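You operate a simulated robot arm through the tools that you are given. There is no shell and no other tool. Be economical: measure what you need, move in short steps, check, and stop when the job is done.

You run a simulated robot arm. Do the job below in one go: nothing can be reset, and whatever is moved stays where it is left.

Task
Lower crane 3's boom and lift the orange container off the red ship into the yellow frame under the crane.
Fine: hoist up before the trolley moves; free the grab only once the container has landed, and leave it hoisted up; other containers and crane 5 stay.

It is judged by the outcome, as a careful person would: the job done as asked, and still so three seconds after it is handed in. It fails if anything else is knocked over, pushed out of place, dropped, spilled or broken.

Robot
A 6-joint arm with a two-finger parallel gripper, fixed in place. Base frame: the origin is at the foot of the arm, x ahead of it, y to its left, z up. Lengths are in mm, angles in degrees, forces in N, time in s.
With the tool pointing down near the work surface it reaches from about 320 to 700 mm from the base axis. Its first joint turns from -166.0 to 166.0 degrees. Payload 4.1 kg.
The TCP is the grasp point between the finger pads, 23 mm short of the fingertips. In the tool frame z runs along the fingers and y along their closing line. The gripper opens to 94 mm. The fingers are 38 mm wide and 10 mm thick; the gripper's body (54 by 96 mm) begins 39 mm behind the TCP.
Orientation is that of the tool frame in the base frame, as a unit quaternion [x, y, z, w]. With the fingers straight down and closing along the base's y, the tool's x points along the base's -x, its y along +y and its z along -z.

Tools
- The arm moves only by the tool arm_command. Its argument "deltas" is a list of rows, each an object (a shift or turn left out is 0, a gripper value left out holds the last) with "slide": the shift along the base's x, y, z in units of 500 mm (1.0 is 500 mm), a list of three; "dr": the turn, a rotation vector about the base's x, y, z in units of 180 degrees (1.0 is 180 degrees), a list of three; "gripper": the finger opening in mm, from 0 to 94. In form: [{"slide": [dx, dy, dz], "dr": [wx, wy, wz], "gripper": gripper}, ...]. A call has 1 to 10 rows; each row is the pose to reach, as a shift and turn from the pose commanded when the call began. A call with a number of a shift or a turn outside -1 to 1 is refused whole. Each row takes 0.2 s and may step no farther than 50 mm and 8.6 degrees from the row before; otherwise, or with a gripper value out of range, the whole call is refused. Where a pose cannot be reached the arm comes as near as it can. A force on the tool above 40 N (or 10 N above the force at the start of the call, whichever is more), or a blocked arm, ends the call early, and 0.2 s more pass. The fingers move at their own pace (about 45 mm/s each) and stop on an object; they squeeze with about 26 N. The grip force told is the motor's: it shows also when the fingers shut on nothing. Time passes only in rows, and 0.2 s behind the last, so rows that repeat a pose let the fingers close. It gives the time, the measured TCP pose, the force on the tool (base axes), the opening and the grip force at its end, in the units of the frame above (readings bear some noise).
- Cameras (640 x 400 px; columns grow to the right, rows downward): "scene" is fixed at [398.9, 650.6, 1573.9]; the picture's right is [-0.14, 0.99, 0.00], its down [0.94, 0.13, -0.31] and it looks along [-0.31, -0.04, -0.95] (base axes); focal length 330 px, centre (320, 200). "wrist" rides on the gripper at [86, 16, -74] in the tool frame; the picture's right is [-0.18, 0.98, 0.00], its down [-0.58, -0.11, -0.81] and it looks along [-0.79, -0.15, 0.59] (tool axes); focal length 243 px, centre (320, 200). There is no depth. A picture from a camera that has moved, and an enlarged one, comes with that camera's place and axes in the base frame and with its lens.
- capture(camera): a new picture of that camera. The clock stands still meanwhile.
- slide_trunk(by): slides the trunk up (or, below 0, down) by that many mm; the arm rides with it, the base frame stays. It gives what a move gives, with no picture.
- zoom(camera, box): a new picture of the part [left, top, right, bottom] of that camera's present view, enlarged. The clock stands still meanwhile.
- finish_job(): hands the job in; it is judged then, once.

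Go step by step. Nothing tells you positions but the pictures and the camera data: compare them with the known pose of the tool, close in by small moves and look again before you grip or let go. The budget is 120 turns and 64 pictures, counting those below and the enlarged ones. Unless the task says otherwise, let go and move clear before handing in, and close with one line.

The tools are called after "Request:" as a command line: name --argument value ..., lists and objects as JSON in quotes. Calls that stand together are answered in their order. arm_command: Moves the arm, as the interface text tells. Its arguments: {"type":"object","properties":{"deltas":{"type":"array","items":{"type":"object","properties":{"slide":{"type":"array","items":{"type":"number"}},"dr":{"type":"array","items":{"type":"number"}},"gripper":{"type":"number"}}}}},"required":["deltas"]} The other tools are called the same way: slide_trunk (by) slides the trunk up or down; capture (camera) takes a picture; zoom (camera, box) takes an enlarged picture of a part of a camera's view; finish_job () hands the job in.

At the start:

```text
time_s: 0.0
tool_pos: [91.2, 461.8, 1092.3]
tool_rot: [0.0, 1.0, 0.0, 0.0]
contact_force: [-0.3, 0.7, 0.0]
opening: 94.1
finger_force: 0.0
trunk travel left (down, up): [-500.0, 90.0]
```

scene: 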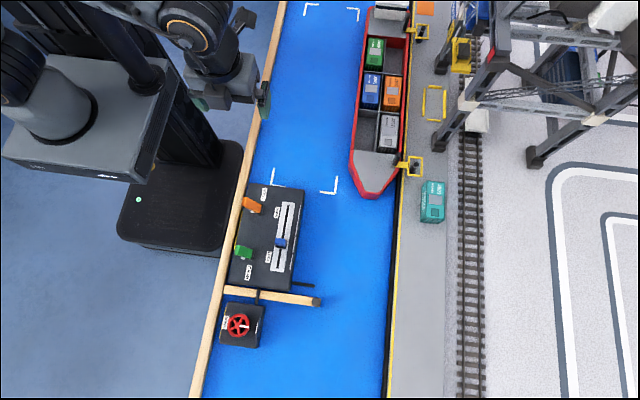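
wrist: 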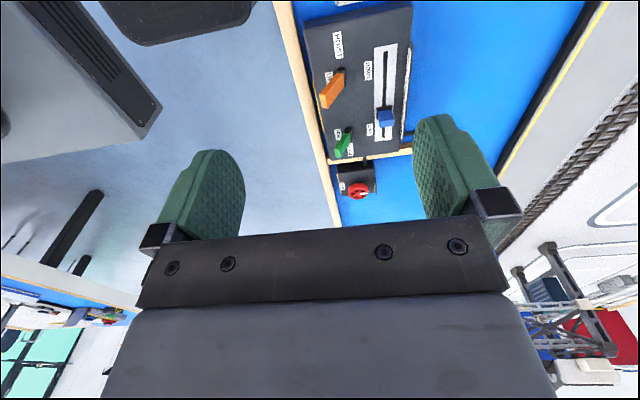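

I see a control desk with an orange lever, a green lever, a blue slider and a red handwheel, plus a ship with containers. I zoom in to read the labels and the cranes.

Request:
zoom --camera "scene" --box '[200, 170, 340, 360]'

Request:
zoom --camera "scene" --box '[340, 0, 640, 200]'

Request:
zoom --camera "wrist" --box '[290, 0, 450, 220]'

```text
2.11 times, centred on (270, 265) of scene
camera zoom: at [398.9, 650.6, 1573.9], right [-0.14, 0.99, 0.0], down [0.94, 0.13, -0.31], along [-0.31, -0.04, -0.95], focal length 694 px, centre (425, 63)
```

zoom: 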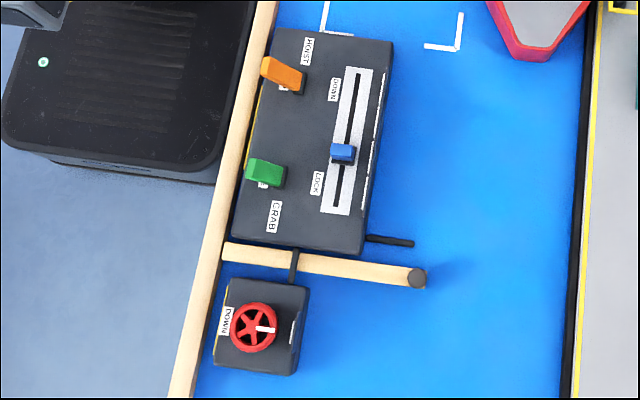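

```text
2.00 times, centred on (490, 100) of scene
camera zoom: at [398.9, 650.6, 1573.9], right [-0.14, 0.99, 0.0], down [0.94, 0.13, -0.31], along [-0.31, -0.04, -0.95], focal length 660 px, centre (-20, 400)
```

zoom: 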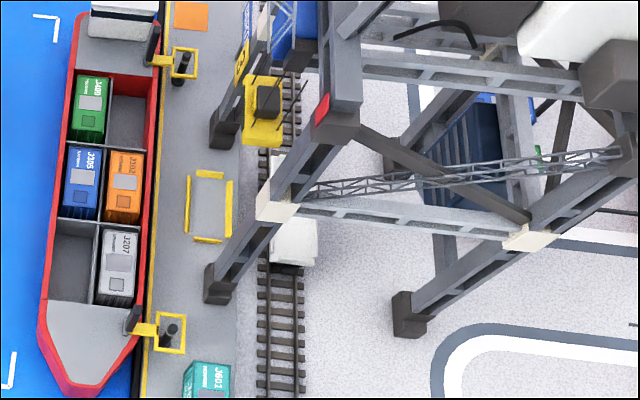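

```text
1.82 times, centred on (370, 110) of wrist
camera zoom: at [5.5, 476.5, 1168.1], right [0.18, 0.98, 0.0], down [0.58, -0.11, 0.81], along [0.79, -0.15, -0.59], focal length 441 px, centre (229, 364)
```

zoom: 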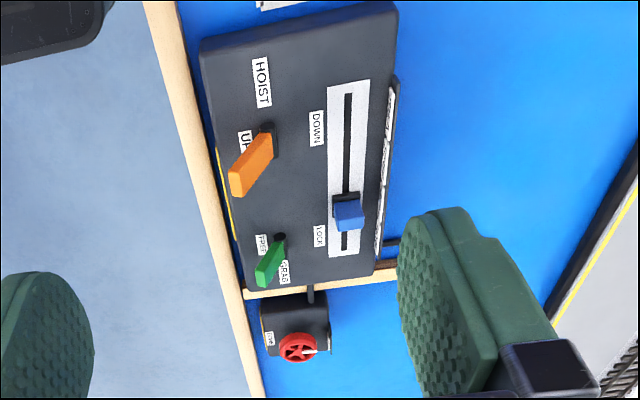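

The desk reads HOIST (UP/DOWN), GRAB (FREE/LOCK), a slider for the trolley and a wheel for the boom. I turn the wrist to look at the crane in +y.

Request:
arm_command --deltas '[{"dr": [0, 0, 0.047]}, {"dr": [0, 0, 0.094]}, {"dr": [0, 0, 0.141]}, {"dr": [0, 0, 0.188]}, {"dr": [0, 0, 0.235]}, {"dr": [0, 0, 0.282]}, {"dr": [0, 0, 0.329]}, {"dr": [0, 0, 0.376]}, {"dr": [0, 0, 0.423]}, {"dr": [0, 0, 0.47]}]'

Request:
capture --camera "wrist"

```text
time_s: 2.2
tool_pos: [91.4, 461.3, 1094.1]
tool_rot: [-0.673, 0.739, 0.0, 0.001]
contact_force: [0.4, 0.7, -0.7]
opening: 94.1
finger_force: 0.2
trunk travel left (down, up): [-500.0, 90.0]
```

```text
58 pictures are left
camera wrist: at [68.0, 375.7, 1168.6], right [-0.96, 0.27, 0.0], down [0.16, 0.57, 0.81], along [0.22, 0.78, -0.59], focal length 243 px, centre (320, 200)
```

wrist: 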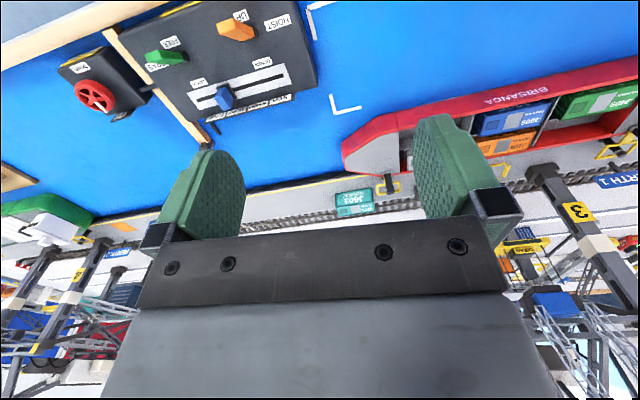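

Crane 3 is the one beside this ship; I zoom in on the desk and the crane legs.

Request:
zoom --camera "wrist" --box '[50, 0, 330, 150]'

Request:
arm_command --deltas '[{"dr": [0, 0, 0.047]}, {"dr": [0, 0, 0.094]}, {"dr": [0, 0, 0.141]}, {"dr": [0, 0, 0.188]}, {"dr": [0, 0, 0.22]}]'

Request:
capture --camera "wrist"

```text
2.29 times, centred on (190, 75) of wrist
camera zoom: at [68.0, 375.7, 1168.6], right [-0.96, 0.27, 0.0], down [0.16, 0.57, 0.81], along [0.22, 0.78, -0.59], focal length 555 px, centre (617, 486)
```

zoom: 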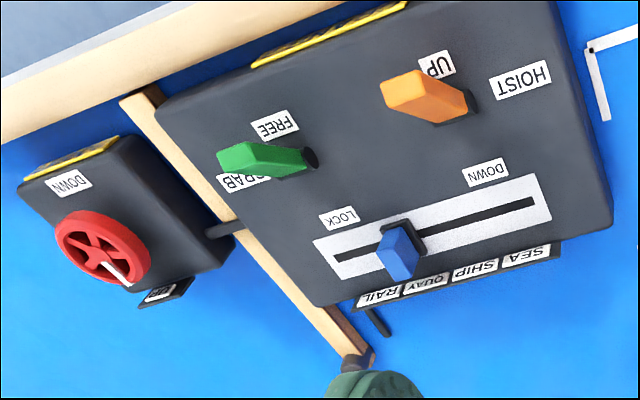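

```text
time_s: 3.4
tool_pos: [92.6, 460.3, 1094.0]
tool_rot: [0.884, -0.468, 0.0, 0.001]
contact_force: [0.6, 0.2, -0.4]
opening: 94.1
finger_force: 0.1
trunk travel left (down, up): [-500.0, 90.0]
```

```text
56 pictures are left
camera wrist: at [127.5, 380.1, 1168.8], right [-0.92, -0.4, 0.0], down [-0.24, 0.54, 0.81], along [-0.32, 0.74, -0.59], focal length 243 px, centre (320, 200)
```

wrist: 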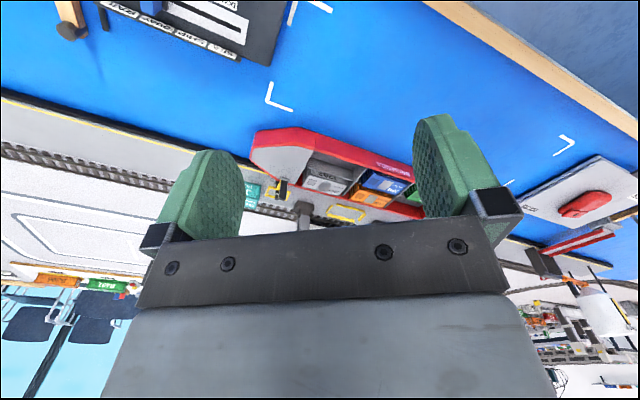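

Slider stops read RAIL, QUAY, SHIP, SEA (RAIL towards +x), and the boom wheel stands at UP. Next I turn the wrist back and go over to the wheel for a close look.

Request:
arm_command --deltas '[{"slide": [0.05, 0, 0], "dr": [0, 0, -0.046]}, {"slide": [0.1, 0, 0], "dr": [0, 0, -0.092]}, {"slide": [0.15, 0, 0], "dr": [0, 0, -0.138]}, {"slide": [0.2, 0, 0], "dr": [0, 0, -0.184]}, {"slide": [0.25, 0, 0], "dr": [0, 0, -0.23]}, {"slide": [0.3, 0, 0], "dr": [0, 0, -0.276]}, {"slide": [0.35, 0, 0], "dr": [0, 0, -0.322]}, {"slide": [0.4, 0, 0], "dr": [0, 0, -0.368]}, {"slide": [0.45, 0, 0], "dr": [0, 0, -0.414]}, {"slide": [0.5, 0, 0], "dr": [0, 0, -0.46]}]'

Request:
arm_command --deltas '[{"slide": [0.05, 0.01, 0], "dr": [0, 0, -0.046]}, {"slide": [0.1, 0.02, 0], "dr": [0, 0, -0.092]}, {"slide": [0.15, 0.03, -0.05], "dr": [0, 0, -0.138]}, {"slide": [0.2, 0.04, -0.1], "dr": [0, 0, -0.184]}, {"slide": [0.22, 0.05, -0.15], "dr": [0, 0, -0.23]}]'

Request:
capture --camera "wrist"

Request:
capture --camera "scene"

```text
time_s: 5.6
tool_pos: [344.2, 459.5, 1094.0]
tool_rot: [-0.352, 0.936, 0.001, -0.001]
contact_force: [-0.1, 1.0, 0.2]
opening: 94.0
finger_force: 0.1
trunk travel left (down, up): [-500.0, 90.0]
```

```text
time_s: 6.8
tool_pos: [451.9, 482.7, 1017.0]
tool_rot: [0.002, 1.0, 0.0, 0.0]
contact_force: [1.0, 0.2, 0.3]
opening: 94.0
finger_force: 0.1
trunk travel left (down, up): [-500.0, 90.0]
```

```text
55 pictures are left
camera wrist: at [367.2, 498.9, 1091.3], right [0.19, 0.98, 0.0], down [0.58, -0.11, 0.81], along [0.79, -0.15, -0.59], focal length 243 px, centre (320, 200)
```

wrist: 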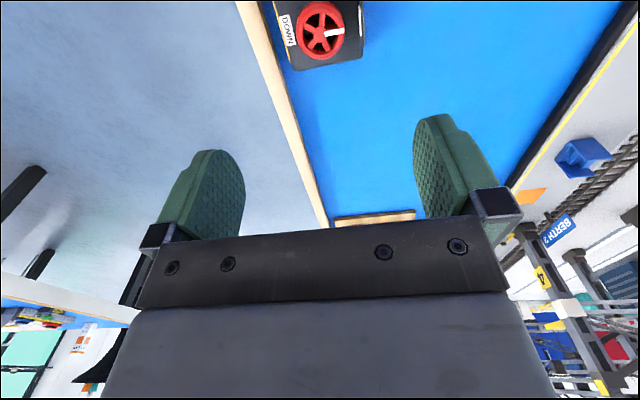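

```text
54 pictures are left
```

scene: 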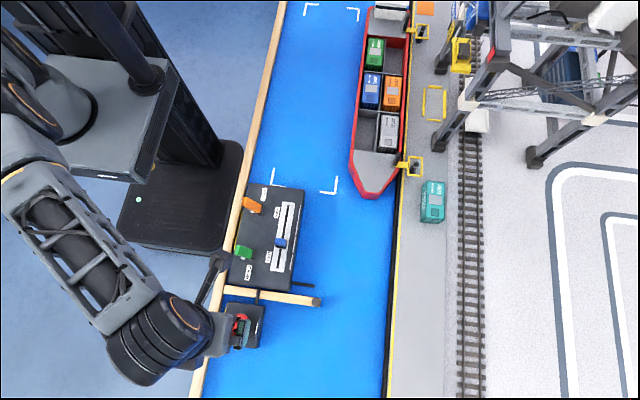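

The wheel is at about (456, 483, 824), 46 mm across. I zoom on it from here to see its labels.

Request:
zoom --camera "wrist" --box '[260, 0, 380, 75]'

Request:
zoom --camera "scene" --box '[210, 290, 290, 360]'

```text
5.33 times, centred on (320, 38) of wrist
camera zoom: at [367.2, 498.9, 1091.3], right [0.19, 0.98, 0.0], down [0.58, -0.11, 0.81], along [0.79, -0.15, -0.59], focal length 1294 px, centre (320, 1067)
```

zoom: 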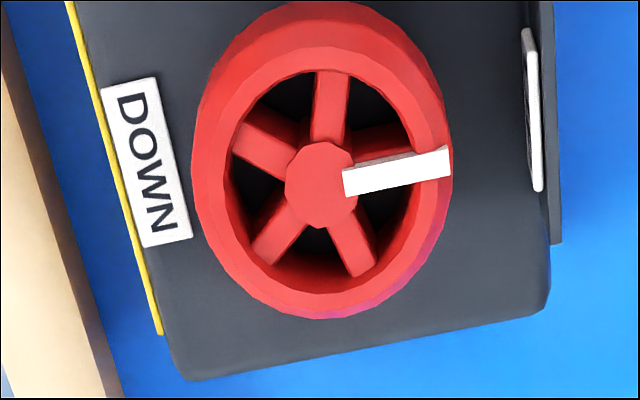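

```text
5.71 times, centred on (250, 325) of scene
camera zoom: at [398.9, 650.6, 1573.9], right [-0.14, 0.99, 0.0], down [0.94, 0.13, -0.31], along [-0.31, -0.04, -0.95], focal length 1885 px, centre (720, -514)
```

zoom: 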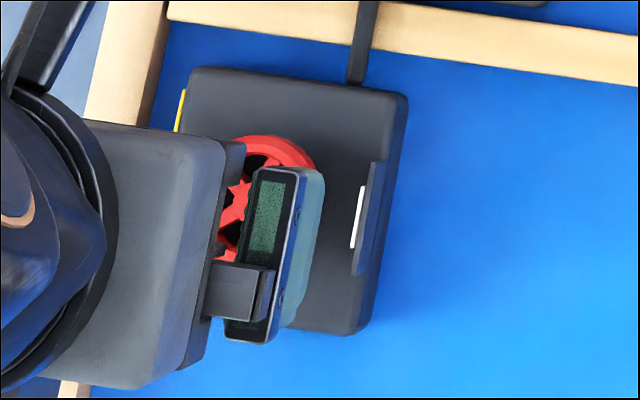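

The mark points at UP (+y) and DOWN is on the -y side, so about half a turn. I go down over the wheel with the fingers at 66 mm.

Request:
arm_command --deltas '[{"slide": [0.008, 0.001, -0.09], "gripper": 68}, {"slide": [0.008, 0.001, -0.18]}, {"slide": [0.008, 0.001, -0.26]}, {"slide": [0.008, 0.001, -0.31]}, {"slide": [0.008, 0.001, -0.34]}, {"slide": [0.008, 0.001, -0.34]}]'

Request:
capture --camera "wrist"

Request:
zoom --camera "scene" --box '[180, 270, 300, 360]'

```text
time_s: 8.2
tool_pos: [455.7, 486.7, 847.9]
tool_rot: [0.001, 1.0, -0.001, 0.0]
contact_force: [-0.2, 0.9, 0.4]
opening: 67.9
finger_force: 0.0
trunk travel left (down, up): [-500.0, 90.0]
```

```text
51 pictures are left
camera wrist: at [369.3, 502.7, 922.3], right [0.18, 0.98, 0.0], down [0.58, -0.11, 0.81], along [0.79, -0.15, -0.59], focal length 243 px, centre (320, 200)
```

wrist: 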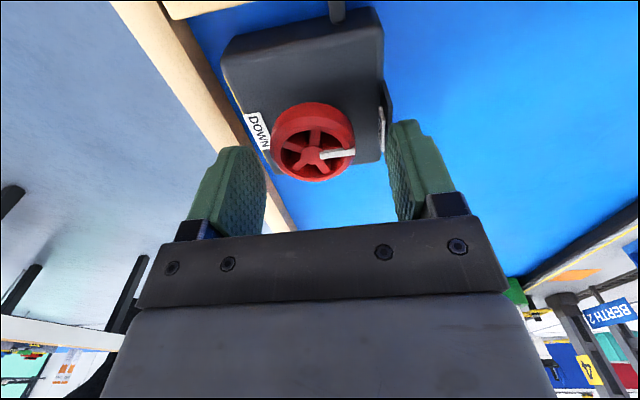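

```text
4.44 times, centred on (240, 315) of scene
camera zoom: at [398.9, 650.6, 1573.9], right [-0.14, 0.99, 0.0], down [0.94, 0.13, -0.31], along [-0.31, -0.04, -0.95], focal length 1466 px, centre (676, -311)
```

zoom: 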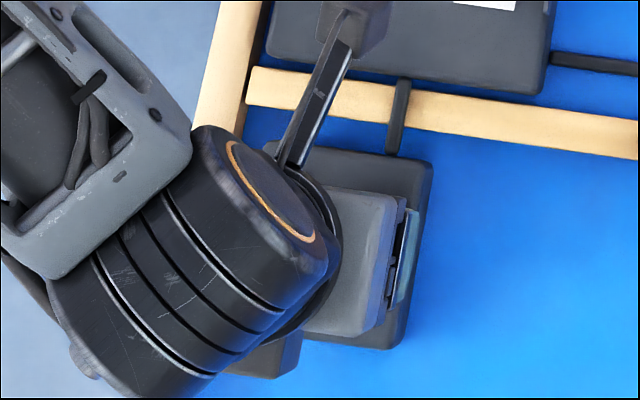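

Hub at about (460, 482, 823). I centre on it, lower to 830 and close.

Request:
arm_command --deltas '[{"slide": [0.008, -0.009, 0]}, {"slide": [0.008, -0.009, -0.018]}, {"slide": [0.008, -0.009, -0.036]}, {"slide": [0.008, -0.009, -0.036], "gripper": 40}, {"slide": [0.008, -0.009, -0.036]}, {"slide": [0.008, -0.009, -0.036]}]'

Request:
capture --camera "wrist"

```text
time_s: 9.6
tool_pos: [459.6, 482.1, 829.9]
tool_rot: [0.0, 1.0, -0.001, 0.002]
contact_force: [1.0, 4.3, 0.8]
opening: 47.5
finger_force: 45.1
trunk travel left (down, up): [-500.0, 90.0]
```

```text
49 pictures are left
camera wrist: at [373.8, 497.7, 904.7], right [0.18, 0.98, 0.0], down [0.58, -0.11, 0.81], along [0.79, -0.15, -0.59], focal length 243 px, centre (320, 200)
```

wrist: 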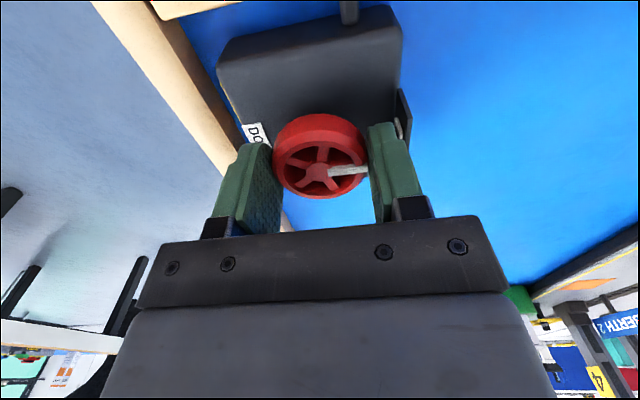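

The wheel is gripped. I try a small counter-clockwise turn and check whether it follows.

Request:
arm_command --deltas '[{"dr": [0, 0, 0.04]}, {"dr": [0, 0, 0.08]}, {"dr": [0, 0, 0.12]}, {"dr": [0, 0, 0.16]}]'

Request:
capture --camera "wrist"

Request:
capture --camera "scene"

```text
time_s: 10.6
tool_pos: [460.6, 481.7, 829.8]
tool_rot: [-0.248, 0.969, 0.001, 0.0]
contact_force: [5.2, 0.9, -2.5]
opening: 47.8
finger_force: 44.6
trunk travel left (down, up): [-500.0, 90.0]
```

```text
48 pictures are left
camera wrist: at [376.9, 453.9, 904.8], right [-0.31, 0.95, 0.0], down [0.56, 0.18, 0.81], along [0.77, 0.25, -0.59], focal length 243 px, centre (320, 200)
```

wrist: 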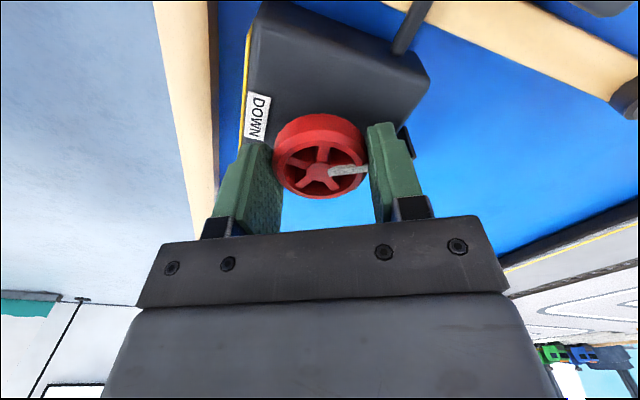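

```text
47 pictures are left
```

scene: 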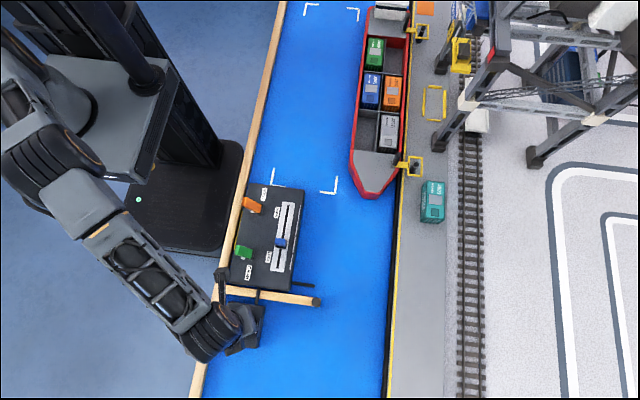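

The wheel follows the hand. I carry on turning in the same sense.

Request:
arm_command --deltas '[{"dr": [0, 0, 0.045]}, {"dr": [0, 0, 0.09]}, {"dr": [0, 0, 0.135]}, {"dr": [0, 0, 0.18]}, {"dr": [0, 0, 0.225]}, {"dr": [0, 0, 0.27]}, {"dr": [0, 0, 0.315]}, {"dr": [0, 0, 0.36]}, {"dr": [0, 0, 0.4]}]'

Request:
capture --camera "wrist"

Request:
capture --camera "scene"

```text
time_s: 12.6
tool_pos: [460.0, 481.2, 829.3]
tool_rot: [0.771, -0.637, -0.001, 0.0]
contact_force: [4.3, -0.3, -5.0]
opening: 47.5
finger_force: 45.0
trunk travel left (down, up): [-500.0, 90.0]
```

```text
46 pictures are left
camera wrist: at [460.9, 393.4, 904.9], right [-1.0, 0.0, 0.0], down [0.0, 0.59, 0.81], along [0.0, 0.81, -0.59], focal length 243 px, centre (320, 200)
```

wrist: 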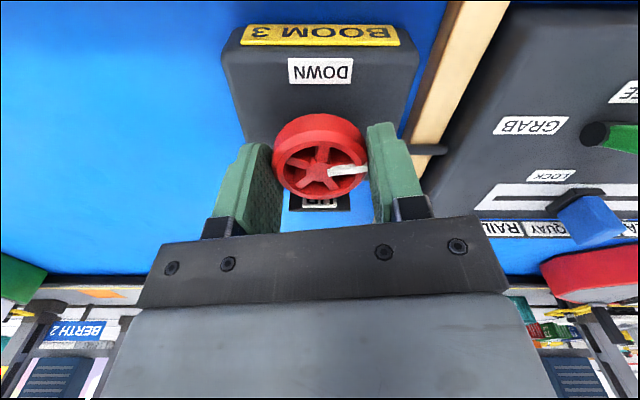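

```text
45 pictures are left
```

scene: 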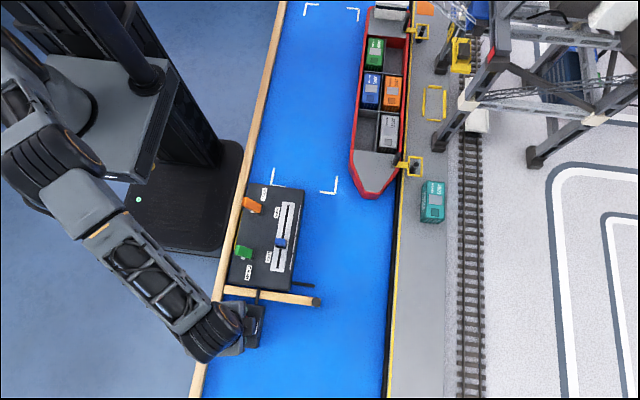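

The panel says BOOM 3 and the boom is coming into view at the top. I turn on towards DOWN.

Request:
arm_command --deltas '[{"dr": [0, 0, 0.045]}, {"dr": [0, 0, 0.09]}, {"dr": [0, 0, 0.135]}, {"dr": [0, 0, 0.18]}, {"dr": [0, 0, 0.225]}, {"dr": [0, 0, 0.27]}, {"dr": [0, 0, 0.315]}, {"dr": [0, 0, 0.36]}, {"dr": [0, 0, 0.405]}, {"dr": [0, 0, 0.44]}]'

Request:
capture --camera "wrist"

Request:
capture --camera "scene"

```text
time_s: 14.8
tool_pos: [460.0, 482.2, 830.2]
tool_rot: [1.0, 0.001, 0.0, -0.001]
contact_force: [9.3, 7.8, 4.0]
opening: 47.8
finger_force: 45.3
trunk travel left (down, up): [-500.0, 90.0]
```

```text
44 pictures are left
camera wrist: at [547.1, 465.3, 904.8], right [-0.18, -0.98, 0.0], down [-0.58, 0.11, 0.81], along [-0.79, 0.15, -0.59], focal length 243 px, centre (320, 200)
```

wrist: 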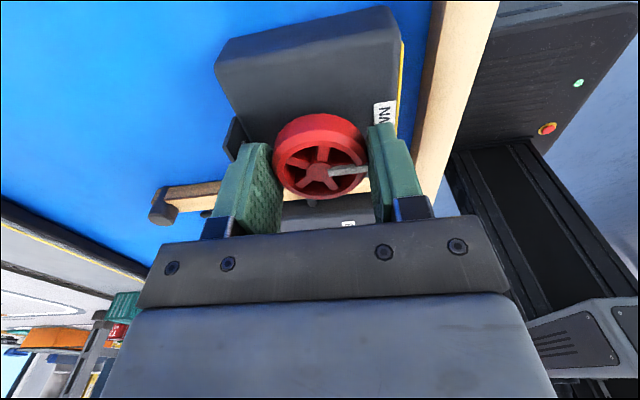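

```text
43 pictures are left
```

scene: 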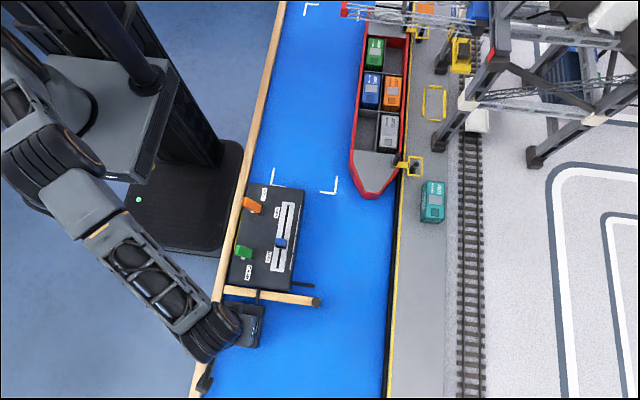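

The mark now points at DOWN and the boom seems level. I nudge a little farther to find the stop and look closely.

Request:
arm_command --deltas '[{"dr": [0, 0, 0.02]}, {"dr": [0, 0, 0.035]}]'

Request:
zoom --camera "scene" --box '[330, 0, 640, 190]'

Request:
zoom --camera "wrist" --box '[220, 80, 420, 240]'

```text
time_s: 15.4
tool_pos: [459.2, 483.6, 829.6]
tool_rot: [0.999, 0.055, 0.0, 0.0]
contact_force: [0.9, 2.3, 5.0]
opening: 47.3
finger_force: 45.1
trunk travel left (down, up): [-500.0, 90.0]
```

```text
2.06 times, centred on (485, 95) of scene
camera zoom: at [398.9, 650.6, 1573.9], right [-0.14, 0.99, 0.0], down [0.94, 0.13, -0.31], along [-0.31, -0.04, -0.95], focal length 681 px, centre (-21, 417)
```

zoom: 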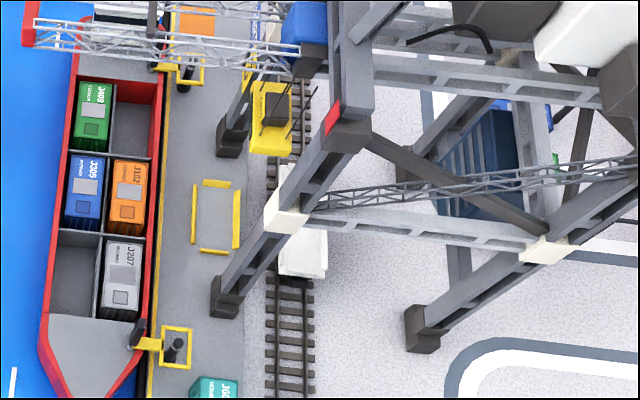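

```text
2.50 times, centred on (320, 160) of wrist
camera zoom: at [547.6, 474.8, 904.7], right [-0.07, -1.0, 0.0], down [-0.59, 0.04, 0.81], along [-0.8, 0.06, -0.59], focal length 606 px, centre (320, 300)
```

zoom: 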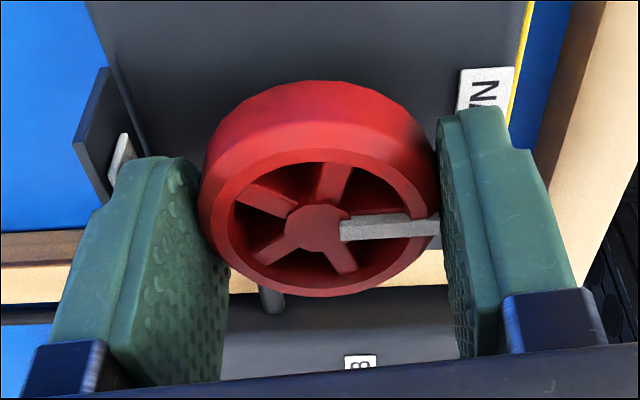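

The mark has begun to lag the hand, so the boom is on its lower stop and level. I release the wheel, rise, and go over to the trolley slider with the fingers set to close along x.

Request:
arm_command --deltas '[{"gripper": 72}, {"gripper": 72}, {"gripper": 72}, {"slide": [0, 0, 0.05]}, {"slide": [0, 0, 0.14]}, {"slide": [0, 0, 0.23]}, {"slide": [0, 0, 0.3], "dr": [0, 0, -0.04]}, {"slide": [-0.05, 0.02, 0.34], "dr": [0, 0, -0.08]}, {"slide": [-0.1, 0.04, 0.34], "dr": [0, 0, -0.125]}, {"slide": [-0.15, 0.06, 0.34], "dr": [0, 0, -0.17]}]'

Request:
arm_command --deltas '[{"slide": [-0.05, 0.02, 0], "dr": [0, 0, -0.045]}, {"slide": [-0.1, 0.03, 0], "dr": [0, 0, -0.09]}, {"slide": [-0.15, 0.04, 0], "dr": [0, 0, -0.135]}, {"slide": [-0.2, 0.06, 0], "dr": [0, 0, -0.18]}, {"slide": [-0.226, 0.07, 0], "dr": [0, 0, -0.225]}, {"slide": [-0.226, 0.07, 0], "dr": [0, 0, -0.27]}, {"slide": [-0.226, 0.07, 0], "dr": [0, 0, -0.315]}, {"slide": [-0.226, 0.07, 0], "dr": [0, 0, -0.365]}]'

Request:
capture --camera "wrist"

Request:
capture --camera "scene"

```text
time_s: 17.6
tool_pos: [382.7, 512.1, 999.0]
tool_rot: [0.977, -0.211, 0.0, 0.0]
contact_force: [0.2, 0.0, 0.0]
opening: 71.7
finger_force: 0.1
trunk travel left (down, up): [-500.0, 90.0]
```

```text
refused: row 8 steps farther than a row can; nothing moved
```

```text
40 pictures are left
camera wrist: at [455.2, 460.4, 1074.9], right [-0.57, -0.82, 0.0], down [-0.48, 0.34, 0.81], along [-0.66, 0.46, -0.59], focal length 243 px, centre (320, 200)
```

wrist: 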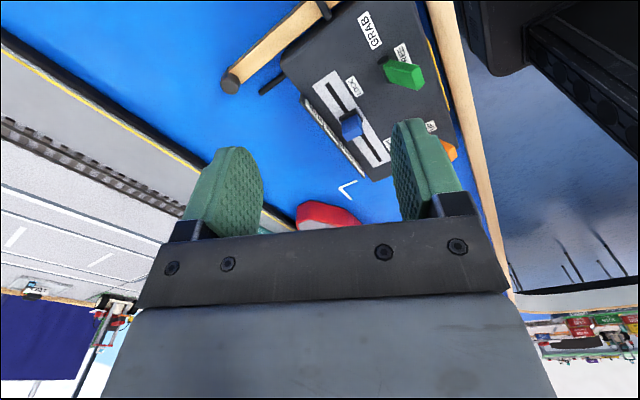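

```text
39 pictures are left
```

scene: 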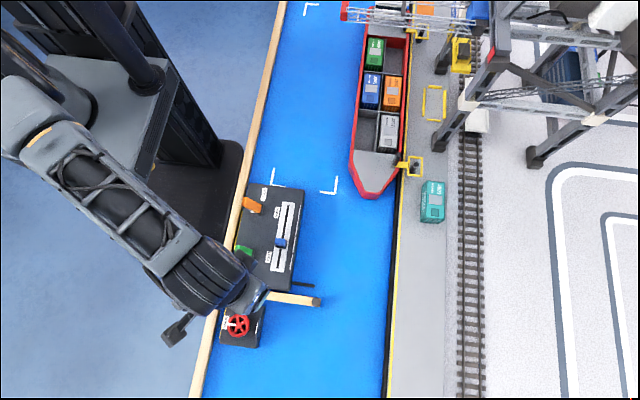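

The boom stays down with the mark at DOWN. I repeat the move to the slider with smaller turn steps.

Request:
arm_command --deltas '[{"slide": [-0.05, 0.02, 0], "dr": [0, 0, -0.045]}, {"slide": [-0.1, 0.03, 0], "dr": [0, 0, -0.09]}, {"slide": [-0.15, 0.04, 0], "dr": [0, 0, -0.135]}, {"slide": [-0.2, 0.06, 0], "dr": [0, 0, -0.18]}, {"slide": [-0.226, 0.07, 0], "dr": [0, 0, -0.225]}, {"slide": [-0.226, 0.07, 0], "dr": [0, 0, -0.27]}, {"slide": [-0.226, 0.07, -0.03], "dr": [0, 0, -0.315]}, {"slide": [-0.226, 0.07, -0.08], "dr": [0, 0, -0.345]}, {"slide": [-0.226, 0.07, -0.12], "dr": [0, 0, -0.364]}]'

Request:
capture --camera "wrist"

```text
time_s: 19.6
tool_pos: [270.9, 544.6, 939.7]
tool_rot: [-0.707, 0.707, 0.0, -0.001]
contact_force: [-0.6, 0.1, -0.2]
opening: 72.1
finger_force: 0.0
trunk travel left (down, up): [-500.0, 90.0]
```

```text
38 pictures are left
camera wrist: at [255.9, 458.8, 1015.1], right [-0.98, 0.18, 0.0], down [0.11, 0.58, 0.81], along [0.15, 0.79, -0.59], focal length 243 px, centre (320, 200)
```

wrist: 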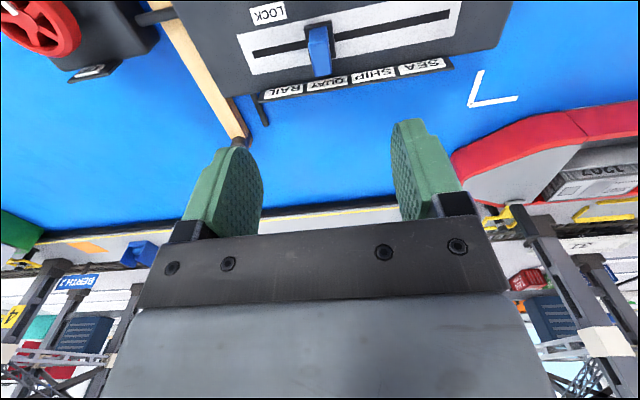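

The slider knob is at about (271, 541) with its top near z 808. I lower over it in steps and check.

Request:
arm_command --deltas '[{"slide": [0, -0.007, -0.08], "gripper": 60}, {"slide": [0, -0.007, -0.16]}, {"slide": [0, -0.007, -0.21]}, {"slide": [0, -0.007, -0.21]}]'

Request:
capture --camera "wrist"

```text
time_s: 20.6
tool_pos: [273.1, 542.4, 833.1]
tool_rot: [0.708, -0.706, -0.001, 0.0]
contact_force: [0.9, 0.3, 0.0]
opening: 60.0
finger_force: 0.1
trunk travel left (down, up): [-500.0, 90.0]
```

```text
37 pictures are left
camera wrist: at [257.6, 455.1, 908.8], right [-0.98, 0.18, 0.0], down [0.11, 0.58, 0.81], along [0.15, 0.79, -0.59], focal length 243 px, centre (320, 200)
```

wrist: 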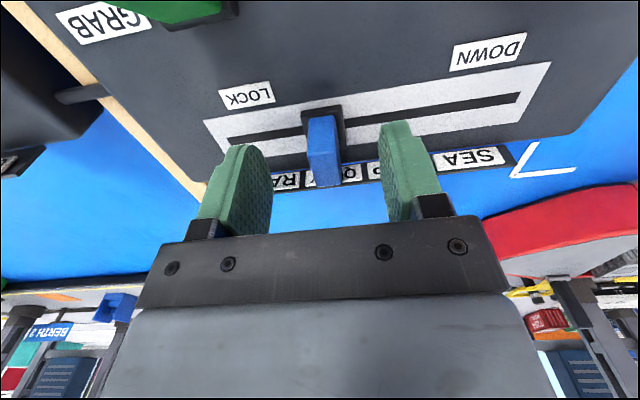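

The knob stands between the fingers. I lower a little more and grip it.

Request:
arm_command --deltas '[{"slide": [0, 0, -0.018]}, {"slide": [0, 0, -0.018], "gripper": 10}, {"slide": [0, 0, -0.018]}, {"slide": [0, 0, -0.018]}, {"slide": [0, 0, -0.018]}, {"slide": [0, 0, -0.018]}]'

Request:
capture --camera "wrist"

```text
time_s: 22.0
tool_pos: [272.6, 541.0, 824.6]
tool_rot: [0.708, -0.706, -0.001, 0.0]
contact_force: [-2.3, -0.4, -2.4]
opening: 14.0
finger_force: 45.0
trunk travel left (down, up): [-500.0, 90.0]
```

```text
36 pictures are left
camera wrist: at [257.4, 455.4, 899.7], right [-0.98, 0.18, 0.0], down [0.11, 0.58, 0.81], along [0.15, 0.79, -0.59], focal length 243 px, centre (320, 200)
```

wrist: 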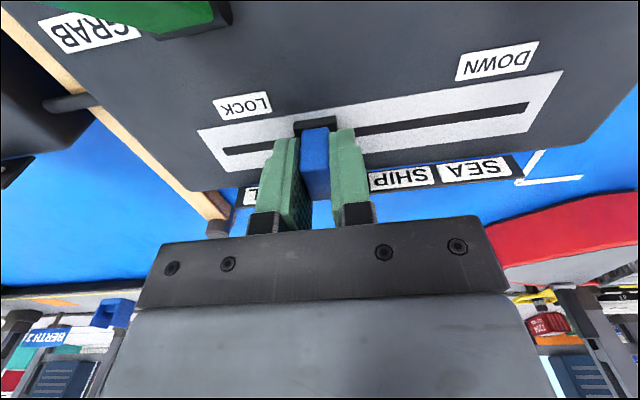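

Gripped (14 mm). With the hoist up and the boom down, I slide the trolley slowly 40 mm towards SHIP and look.

Request:
arm_command --deltas '[{"slide": [-0.008, 0, 0]}, {"slide": [-0.016, 0, 0]}, {"slide": [-0.024, 0, 0]}, {"slide": [-0.032, 0, 0]}, {"slide": [-0.04, 0, 0]}, {"slide": [-0.048, 0, 0]}, {"slide": [-0.056, 0, 0]}, {"slide": [-0.064, 0, 0]}, {"slide": [-0.072, 0, 0]}, {"slide": [-0.08, 0, 0]}]'

Request:
zoom --camera "scene" --box '[330, 0, 530, 130]'

```text
time_s: 24.2
tool_pos: [230.8, 542.3, 825.2]
tool_rot: [0.708, -0.706, 0.001, 0.002]
contact_force: [-0.5, -11.1, -22.0]
opening: 13.6
finger_force: 45.4
trunk travel left (down, up): [-500.0, 90.0]
```

```text
3.08 times, centred on (430, 65) of scene
camera zoom: at [398.9, 650.6, 1573.9], right [-0.14, 0.99, 0.0], down [0.94, 0.13, -0.31], along [-0.31, -0.04, -0.95], focal length 1015 px, centre (-18, 615)
```

zoom: 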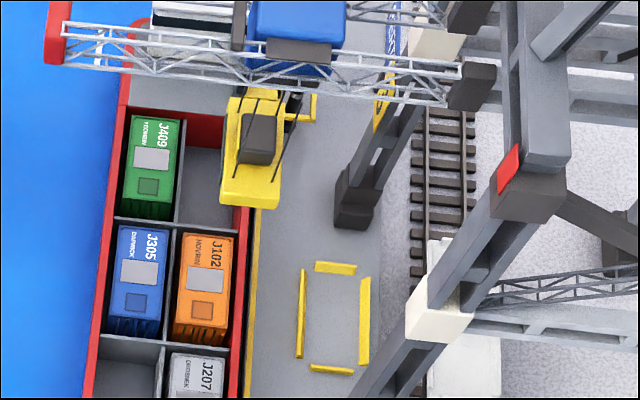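

The grab now hangs close over the orange container's row. I check the slider against the SHIP label.

Request:
capture --camera "wrist"

```text
34 pictures are left
camera wrist: at [215.8, 455.8, 900.1], right [-0.98, 0.18, 0.0], down [0.11, 0.58, 0.8], along [0.15, 0.79, -0.59], focal length 243 px, centre (320, 200)
```

wrist: 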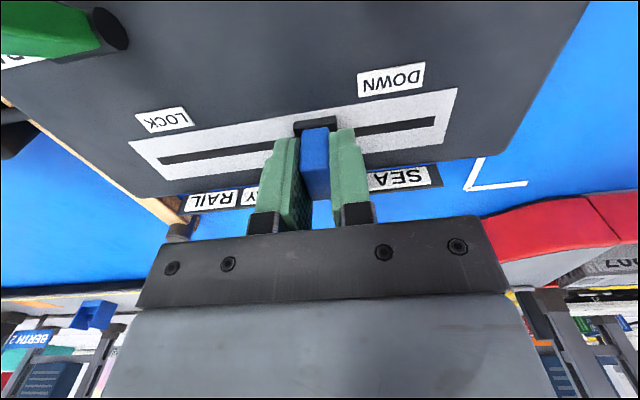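

Grab and container agree in y to a few mm by my triangulation. I let go of the slider, rise, turn the fingers to close along y, and go over the hoist lever.

Request:
arm_command --deltas '[{"gripper": 45}, {"gripper": 45}, {"gripper": 45}, {"slide": [0, 0, 0.06]}, {"slide": [0, 0, 0.14]}, {"slide": [0, -0.03, 0.22], "dr": [0, 0, -0.045]}, {"slide": [-0.01, -0.06, 0.25], "dr": [0, 0, -0.09]}, {"slide": [-0.02, -0.09, 0.25], "dr": [0, 0, -0.135]}, {"slide": [-0.03, -0.12, 0.25], "dr": [0, 0, -0.18]}, {"slide": [-0.05, -0.15, 0.25], "dr": [0, 0, -0.225]}]'

Request:
arm_command --deltas '[{"dr": [0, 0, -0.046]}, {"dr": [0, 0, -0.092]}, {"dr": [0, 0, -0.138]}, {"dr": [0, 0, -0.184]}, {"dr": [0, 0, -0.23]}, {"dr": [0, 0, -0.275]}]'

Request:
capture --camera "wrist"

Request:
zoom --camera "scene" --box '[200, 170, 340, 300]'

```text
time_s: 26.4
tool_pos: [206.7, 467.7, 950.3]
tool_rot: [-0.419, 0.908, 0.0, 0.0]
contact_force: [0.0, 0.8, -0.5]
opening: 45.0
finger_force: 0.1
trunk travel left (down, up): [-500.0, 90.0]
```

```text
time_s: 27.8
tool_pos: [207.8, 467.7, 950.2]
tool_rot: [0.0, 1.0, 0.0, 0.0]
contact_force: [-0.1, 0.7, 0.3]
opening: 45.1
finger_force: 0.1
trunk travel left (down, up): [-500.0, 90.0]
```

```text
33 pictures are left
camera wrist: at [120.5, 484.4, 1025.6], right [0.18, 0.98, 0.0], down [0.58, -0.11, 0.81], along [0.79, -0.15, -0.59], focal length 243 px, centre (320, 200)
```

wrist: 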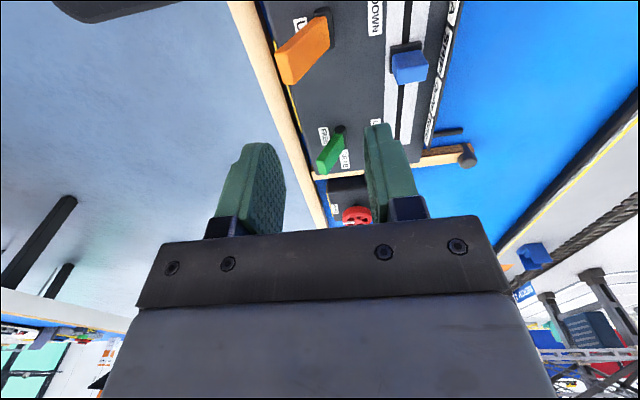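

```text
3.08 times, centred on (270, 235) of scene
camera zoom: at [398.9, 650.6, 1573.9], right [-0.14, 0.99, 0.0], down [0.94, 0.13, -0.31], along [-0.31, -0.04, -0.95], focal length 1015 px, centre (474, 92)
```

zoom: 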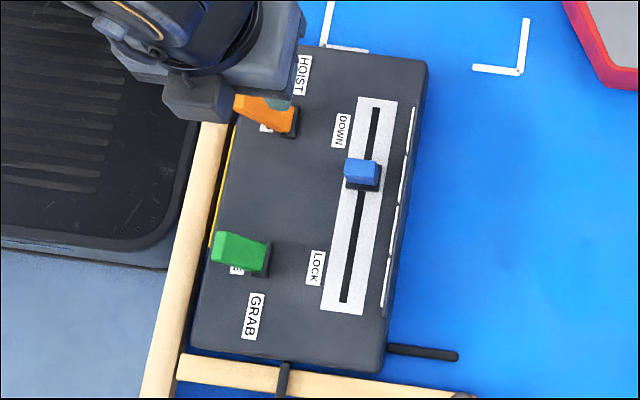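

The hoist lever pivots near (190, 476, 793) and its tip leans to -y (UP) at about (195, 447, 845). I lower the open fingers astride it.

Request:
arm_command --deltas '[{"slide": [-0.0256, -0.0294, -0.06], "gripper": 50}, {"slide": [-0.0256, -0.0294, -0.12]}, {"slide": [-0.0256, -0.0294, -0.14]}, {"slide": [-0.0256, -0.0294, -0.14]}]'

Request:
capture --camera "wrist"

```text
time_s: 28.8
tool_pos: [192.4, 452.4, 879.6]
tool_rot: [-0.001, 1.0, 0.0, 0.0]
contact_force: [-0.2, -0.8, 0.1]
opening: 50.1
finger_force: 0.1
trunk travel left (down, up): [-500.0, 90.0]
```

```text
31 pictures are left
camera wrist: at [105.6, 468.9, 954.4], right [0.18, 0.98, 0.0], down [0.58, -0.11, 0.81], along [0.79, -0.15, -0.59], focal length 243 px, centre (320, 200)
```

wrist: 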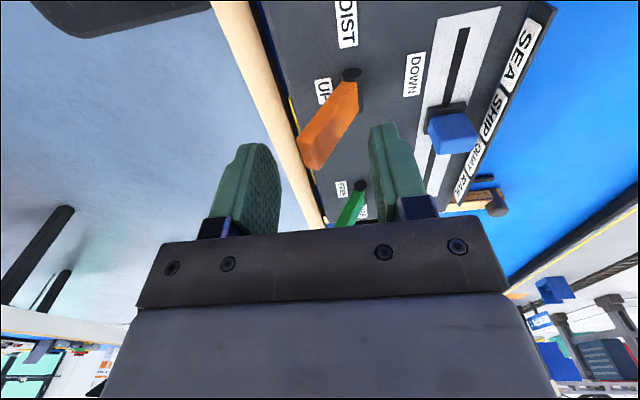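

The lever tip lies between the fingers. I go down 25 mm and push the lever partway towards DOWN.

Request:
arm_command --deltas '[{"slide": [0, 0, -0.025]}, {"slide": [0, 0, -0.05]}, {"slide": [0, 0.01, -0.05]}, {"slide": [0, 0.02, -0.05]}, {"slide": [0, 0.03, -0.05]}, {"slide": [0, 0.04, -0.05]}, {"slide": [0, 0.05, -0.05]}, {"slide": [0, 0.06, -0.05]}, {"slide": [0, 0.07, -0.05]}]'

Request:
capture --camera "wrist"

Request:
zoom --camera "scene" --box '[330, 0, 530, 130]'

```text
time_s: 30.8
tool_pos: [193.6, 490.6, 855.5]
tool_rot: [-0.001, 1.0, -0.001, 0.0]
contact_force: [-0.7, -0.4, -0.4]
opening: 50.1
finger_force: 0.1
trunk travel left (down, up): [-500.0, 90.0]
```

```text
30 pictures are left
camera wrist: at [107.2, 505.2, 931.1], right [0.18, 0.98, 0.0], down [0.58, -0.11, 0.81], along [0.79, -0.15, -0.59], focal length 243 px, centre (320, 200)
```

wrist: 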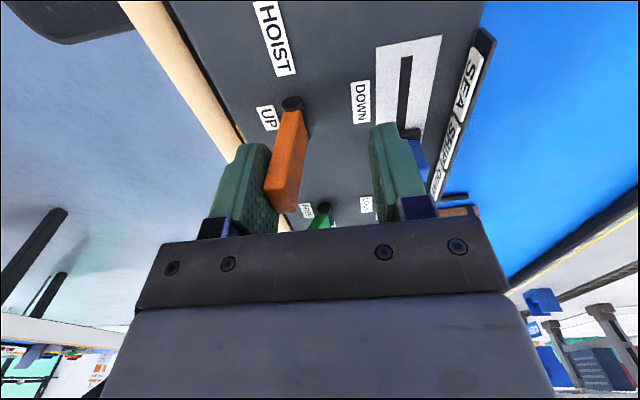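

```text
3.08 times, centred on (430, 65) of scene
camera zoom: at [398.9, 650.6, 1573.9], right [-0.14, 0.99, 0.0], down [0.94, 0.13, -0.31], along [-0.31, -0.04, -0.95], focal length 1015 px, centre (-18, 615)
```

zoom: 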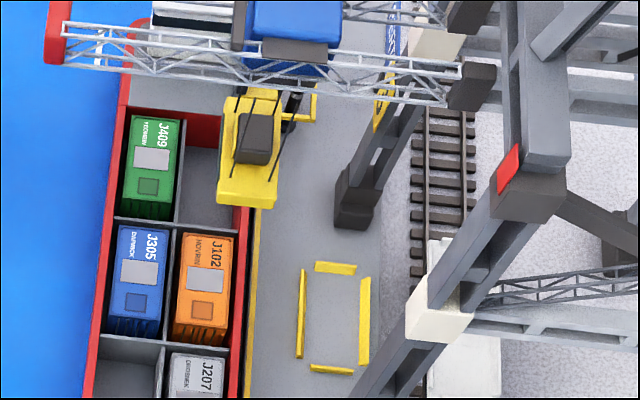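

The lever is upright and the grab has not yet moved. I narrow the fingers a bit and push on in small steps.

Request:
arm_command --deltas '[{"gripper": 36}, {"slide": [0, 0.006, 0]}, {"slide": [0, 0.012, 0]}, {"slide": [0, 0.018, 0]}]'

Request:
zoom --camera "scene" --box '[330, 0, 530, 130]'

```text
time_s: 31.8
tool_pos: [194.4, 496.6, 854.6]
tool_rot: [-0.001, 1.0, 0.0, 0.0]
contact_force: [0.6, 0.1, 0.7]
opening: 35.9
finger_force: 0.1
trunk travel left (down, up): [-500.0, 90.0]
```

```text
3.08 times, centred on (430, 65) of scene
camera zoom: at [398.9, 650.6, 1573.9], right [-0.14, 0.99, 0.0], down [0.94, 0.13, -0.31], along [-0.31, -0.04, -0.95], focal length 1015 px, centre (-18, 615)
```

zoom: 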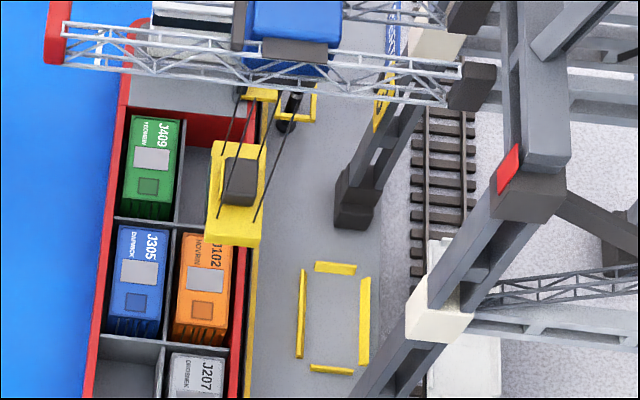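

The grab is being lowered and heads for the orange container. I check whether it moves on by itself.

Request:
arm_command --deltas '[{"slide": [0, 0, 0]}, {"slide": [0, 0, 0]}, {"slide": [0, 0, 0]}]'

Request:
zoom --camera "scene" --box '[330, 0, 530, 130]'

```text
time_s: 32.6
tool_pos: [194.6, 496.7, 855.0]
tool_rot: [-0.001, 1.0, 0.001, -0.001]
contact_force: [1.1, 0.5, 0.7]
opening: 36.0
finger_force: 0.0
trunk travel left (down, up): [-500.0, 90.0]
```

```text
3.08 times, centred on (430, 65) of scene
camera zoom: at [398.9, 650.6, 1573.9], right [-0.14, 0.99, 0.0], down [0.94, 0.13, -0.31], along [-0.31, -0.04, -0.95], focal length 1015 px, centre (-18, 615)
```

zoom: 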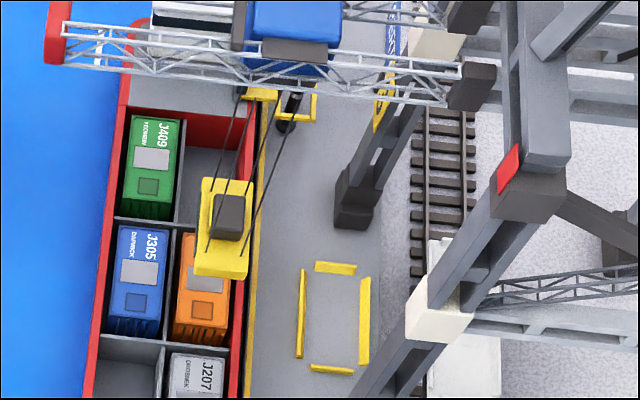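

The hoist lowers by itself while the lever is past centre, and it lines up with the container. I push the lever fully to DOWN and let it land.

Request:
arm_command --deltas '[{"slide": [0, 0.01, 0]}, {"slide": [0, 0.02, 0]}, {"slide": [0, 0.028, 0]}, {"slide": [0, 0.028, 0]}, {"slide": [0, 0.028, 0]}, {"slide": [0, 0.028, 0]}, {"slide": [0, 0.028, 0]}, {"slide": [0, 0.028, 0]}]'

Request:
zoom --camera "scene" --box '[330, 0, 530, 130]'

Request:
capture --camera "wrist"

```text
time_s: 34.4
tool_pos: [195.4, 508.2, 857.0]
tool_rot: [-0.001, 1.0, 0.0, 0.0]
contact_force: [-0.3, -21.7, 0.1]
opening: 46.0
finger_force: 11.0
trunk travel left (down, up): [-500.0, 90.0]
```

```text
3.08 times, centred on (430, 65) of scene
camera zoom: at [398.9, 650.6, 1573.9], right [-0.14, 0.99, 0.0], down [0.94, 0.13, -0.31], along [-0.31, -0.04, -0.95], focal length 1015 px, centre (-18, 615)
```

zoom: 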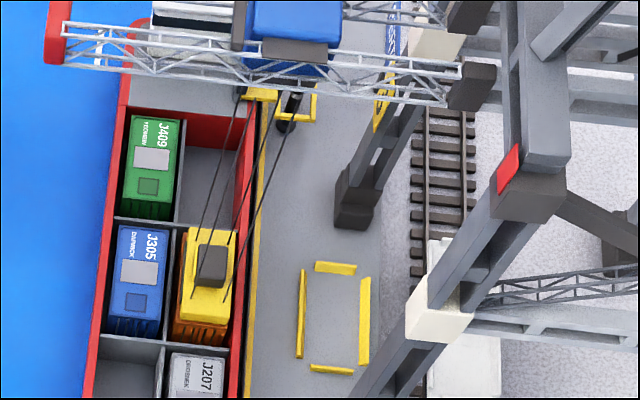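

```text
25 pictures are left
camera wrist: at [107.5, 524.4, 931.3], right [0.18, 0.98, 0.0], down [0.58, -0.11, 0.81], along [0.79, -0.15, -0.59], focal length 243 px, centre (320, 200)
```

wrist: 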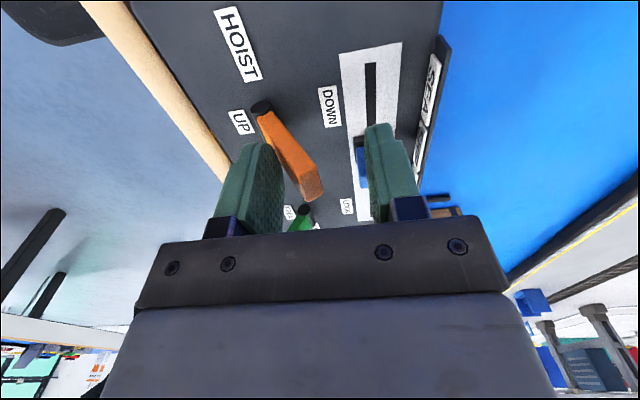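

The grab has settled on the orange container and the lever is on its stop. I ease back, rise and go towards the grab lever.

Request:
arm_command --deltas '[{"slide": [0, -0.012, 0]}, {"slide": [0, -0.012, 0], "gripper": 50}, {"slide": [0, -0.012, 0.04]}, {"slide": [0, -0.012, 0.1]}, {"slide": [0, -0.04, 0.12]}, {"slide": [0.06, -0.08, 0.12]}, {"slide": [0.12, -0.1, 0.12]}, {"slide": [0.16, -0.1, 0.12]}]'

Request:
capture --camera "wrist"

Request:
capture --camera "scene"

```text
time_s: 36.2
tool_pos: [274.6, 464.3, 915.6]
tool_rot: [-0.001, 1.0, 0.0, 0.0]
contact_force: [0.0, 0.5, 0.0]
opening: 49.8
finger_force: 0.1
trunk travel left (down, up): [-500.0, 90.0]
```

```text
24 pictures are left
camera wrist: at [189.0, 479.6, 990.8], right [0.18, 0.98, 0.0], down [0.58, -0.11, 0.81], along [0.79, -0.15, -0.59], focal length 243 px, centre (320, 200)
```

wrist: 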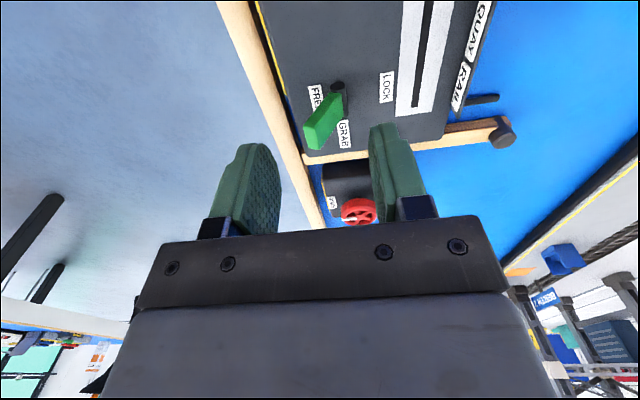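

```text
23 pictures are left
```

scene: 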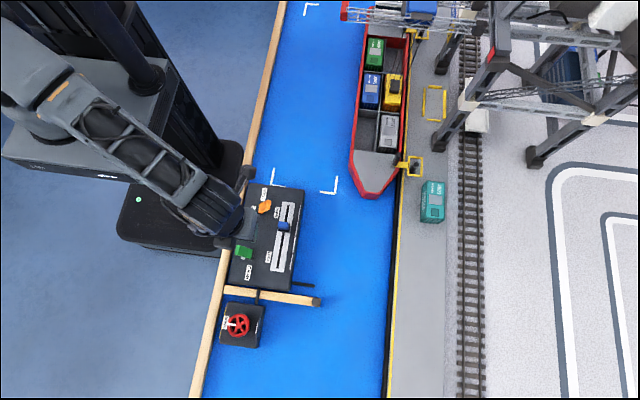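

The hoist lever stays at DOWN. The grab lever's pivot is near (301, 475) with its tip at -y (FREE); I straddle it and push it to LOCK.

Request:
arm_command --deltas '[{"slide": [0.053, -0.012, 0]}, {"slide": [0.053, -0.012, -0.06]}, {"slide": [0.053, -0.012, -0.12]}, {"slide": [0.053, 0.01, -0.12]}, {"slide": [0.053, 0.03, -0.12]}, {"slide": [0.053, 0.05, -0.12]}, {"slide": [0.053, 0.065, -0.12]}, {"slide": [0.053, 0.08, -0.12]}, {"slide": [0.053, 0.09, -0.12]}, {"slide": [0.053, 0.096, -0.12]}]'

Request:
capture --camera "wrist"

```text
time_s: 38.4
tool_pos: [300.4, 509.0, 856.8]
tool_rot: [-0.001, 1.0, 0.0, 0.001]
contact_force: [-0.1, -0.4, 0.4]
opening: 50.0
finger_force: 0.0
trunk travel left (down, up): [-500.0, 90.0]
```

```text
22 pictures are left
camera wrist: at [213.6, 525.0, 931.1], right [0.18, 0.98, 0.0], down [0.58, -0.11, 0.81], along [0.79, -0.15, -0.59], focal length 243 px, centre (320, 200)
```

wrist: 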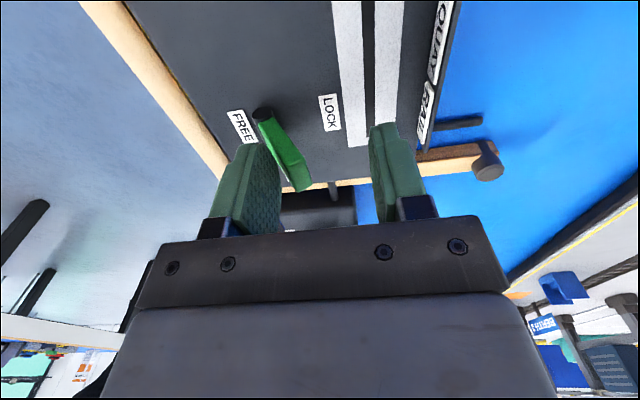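

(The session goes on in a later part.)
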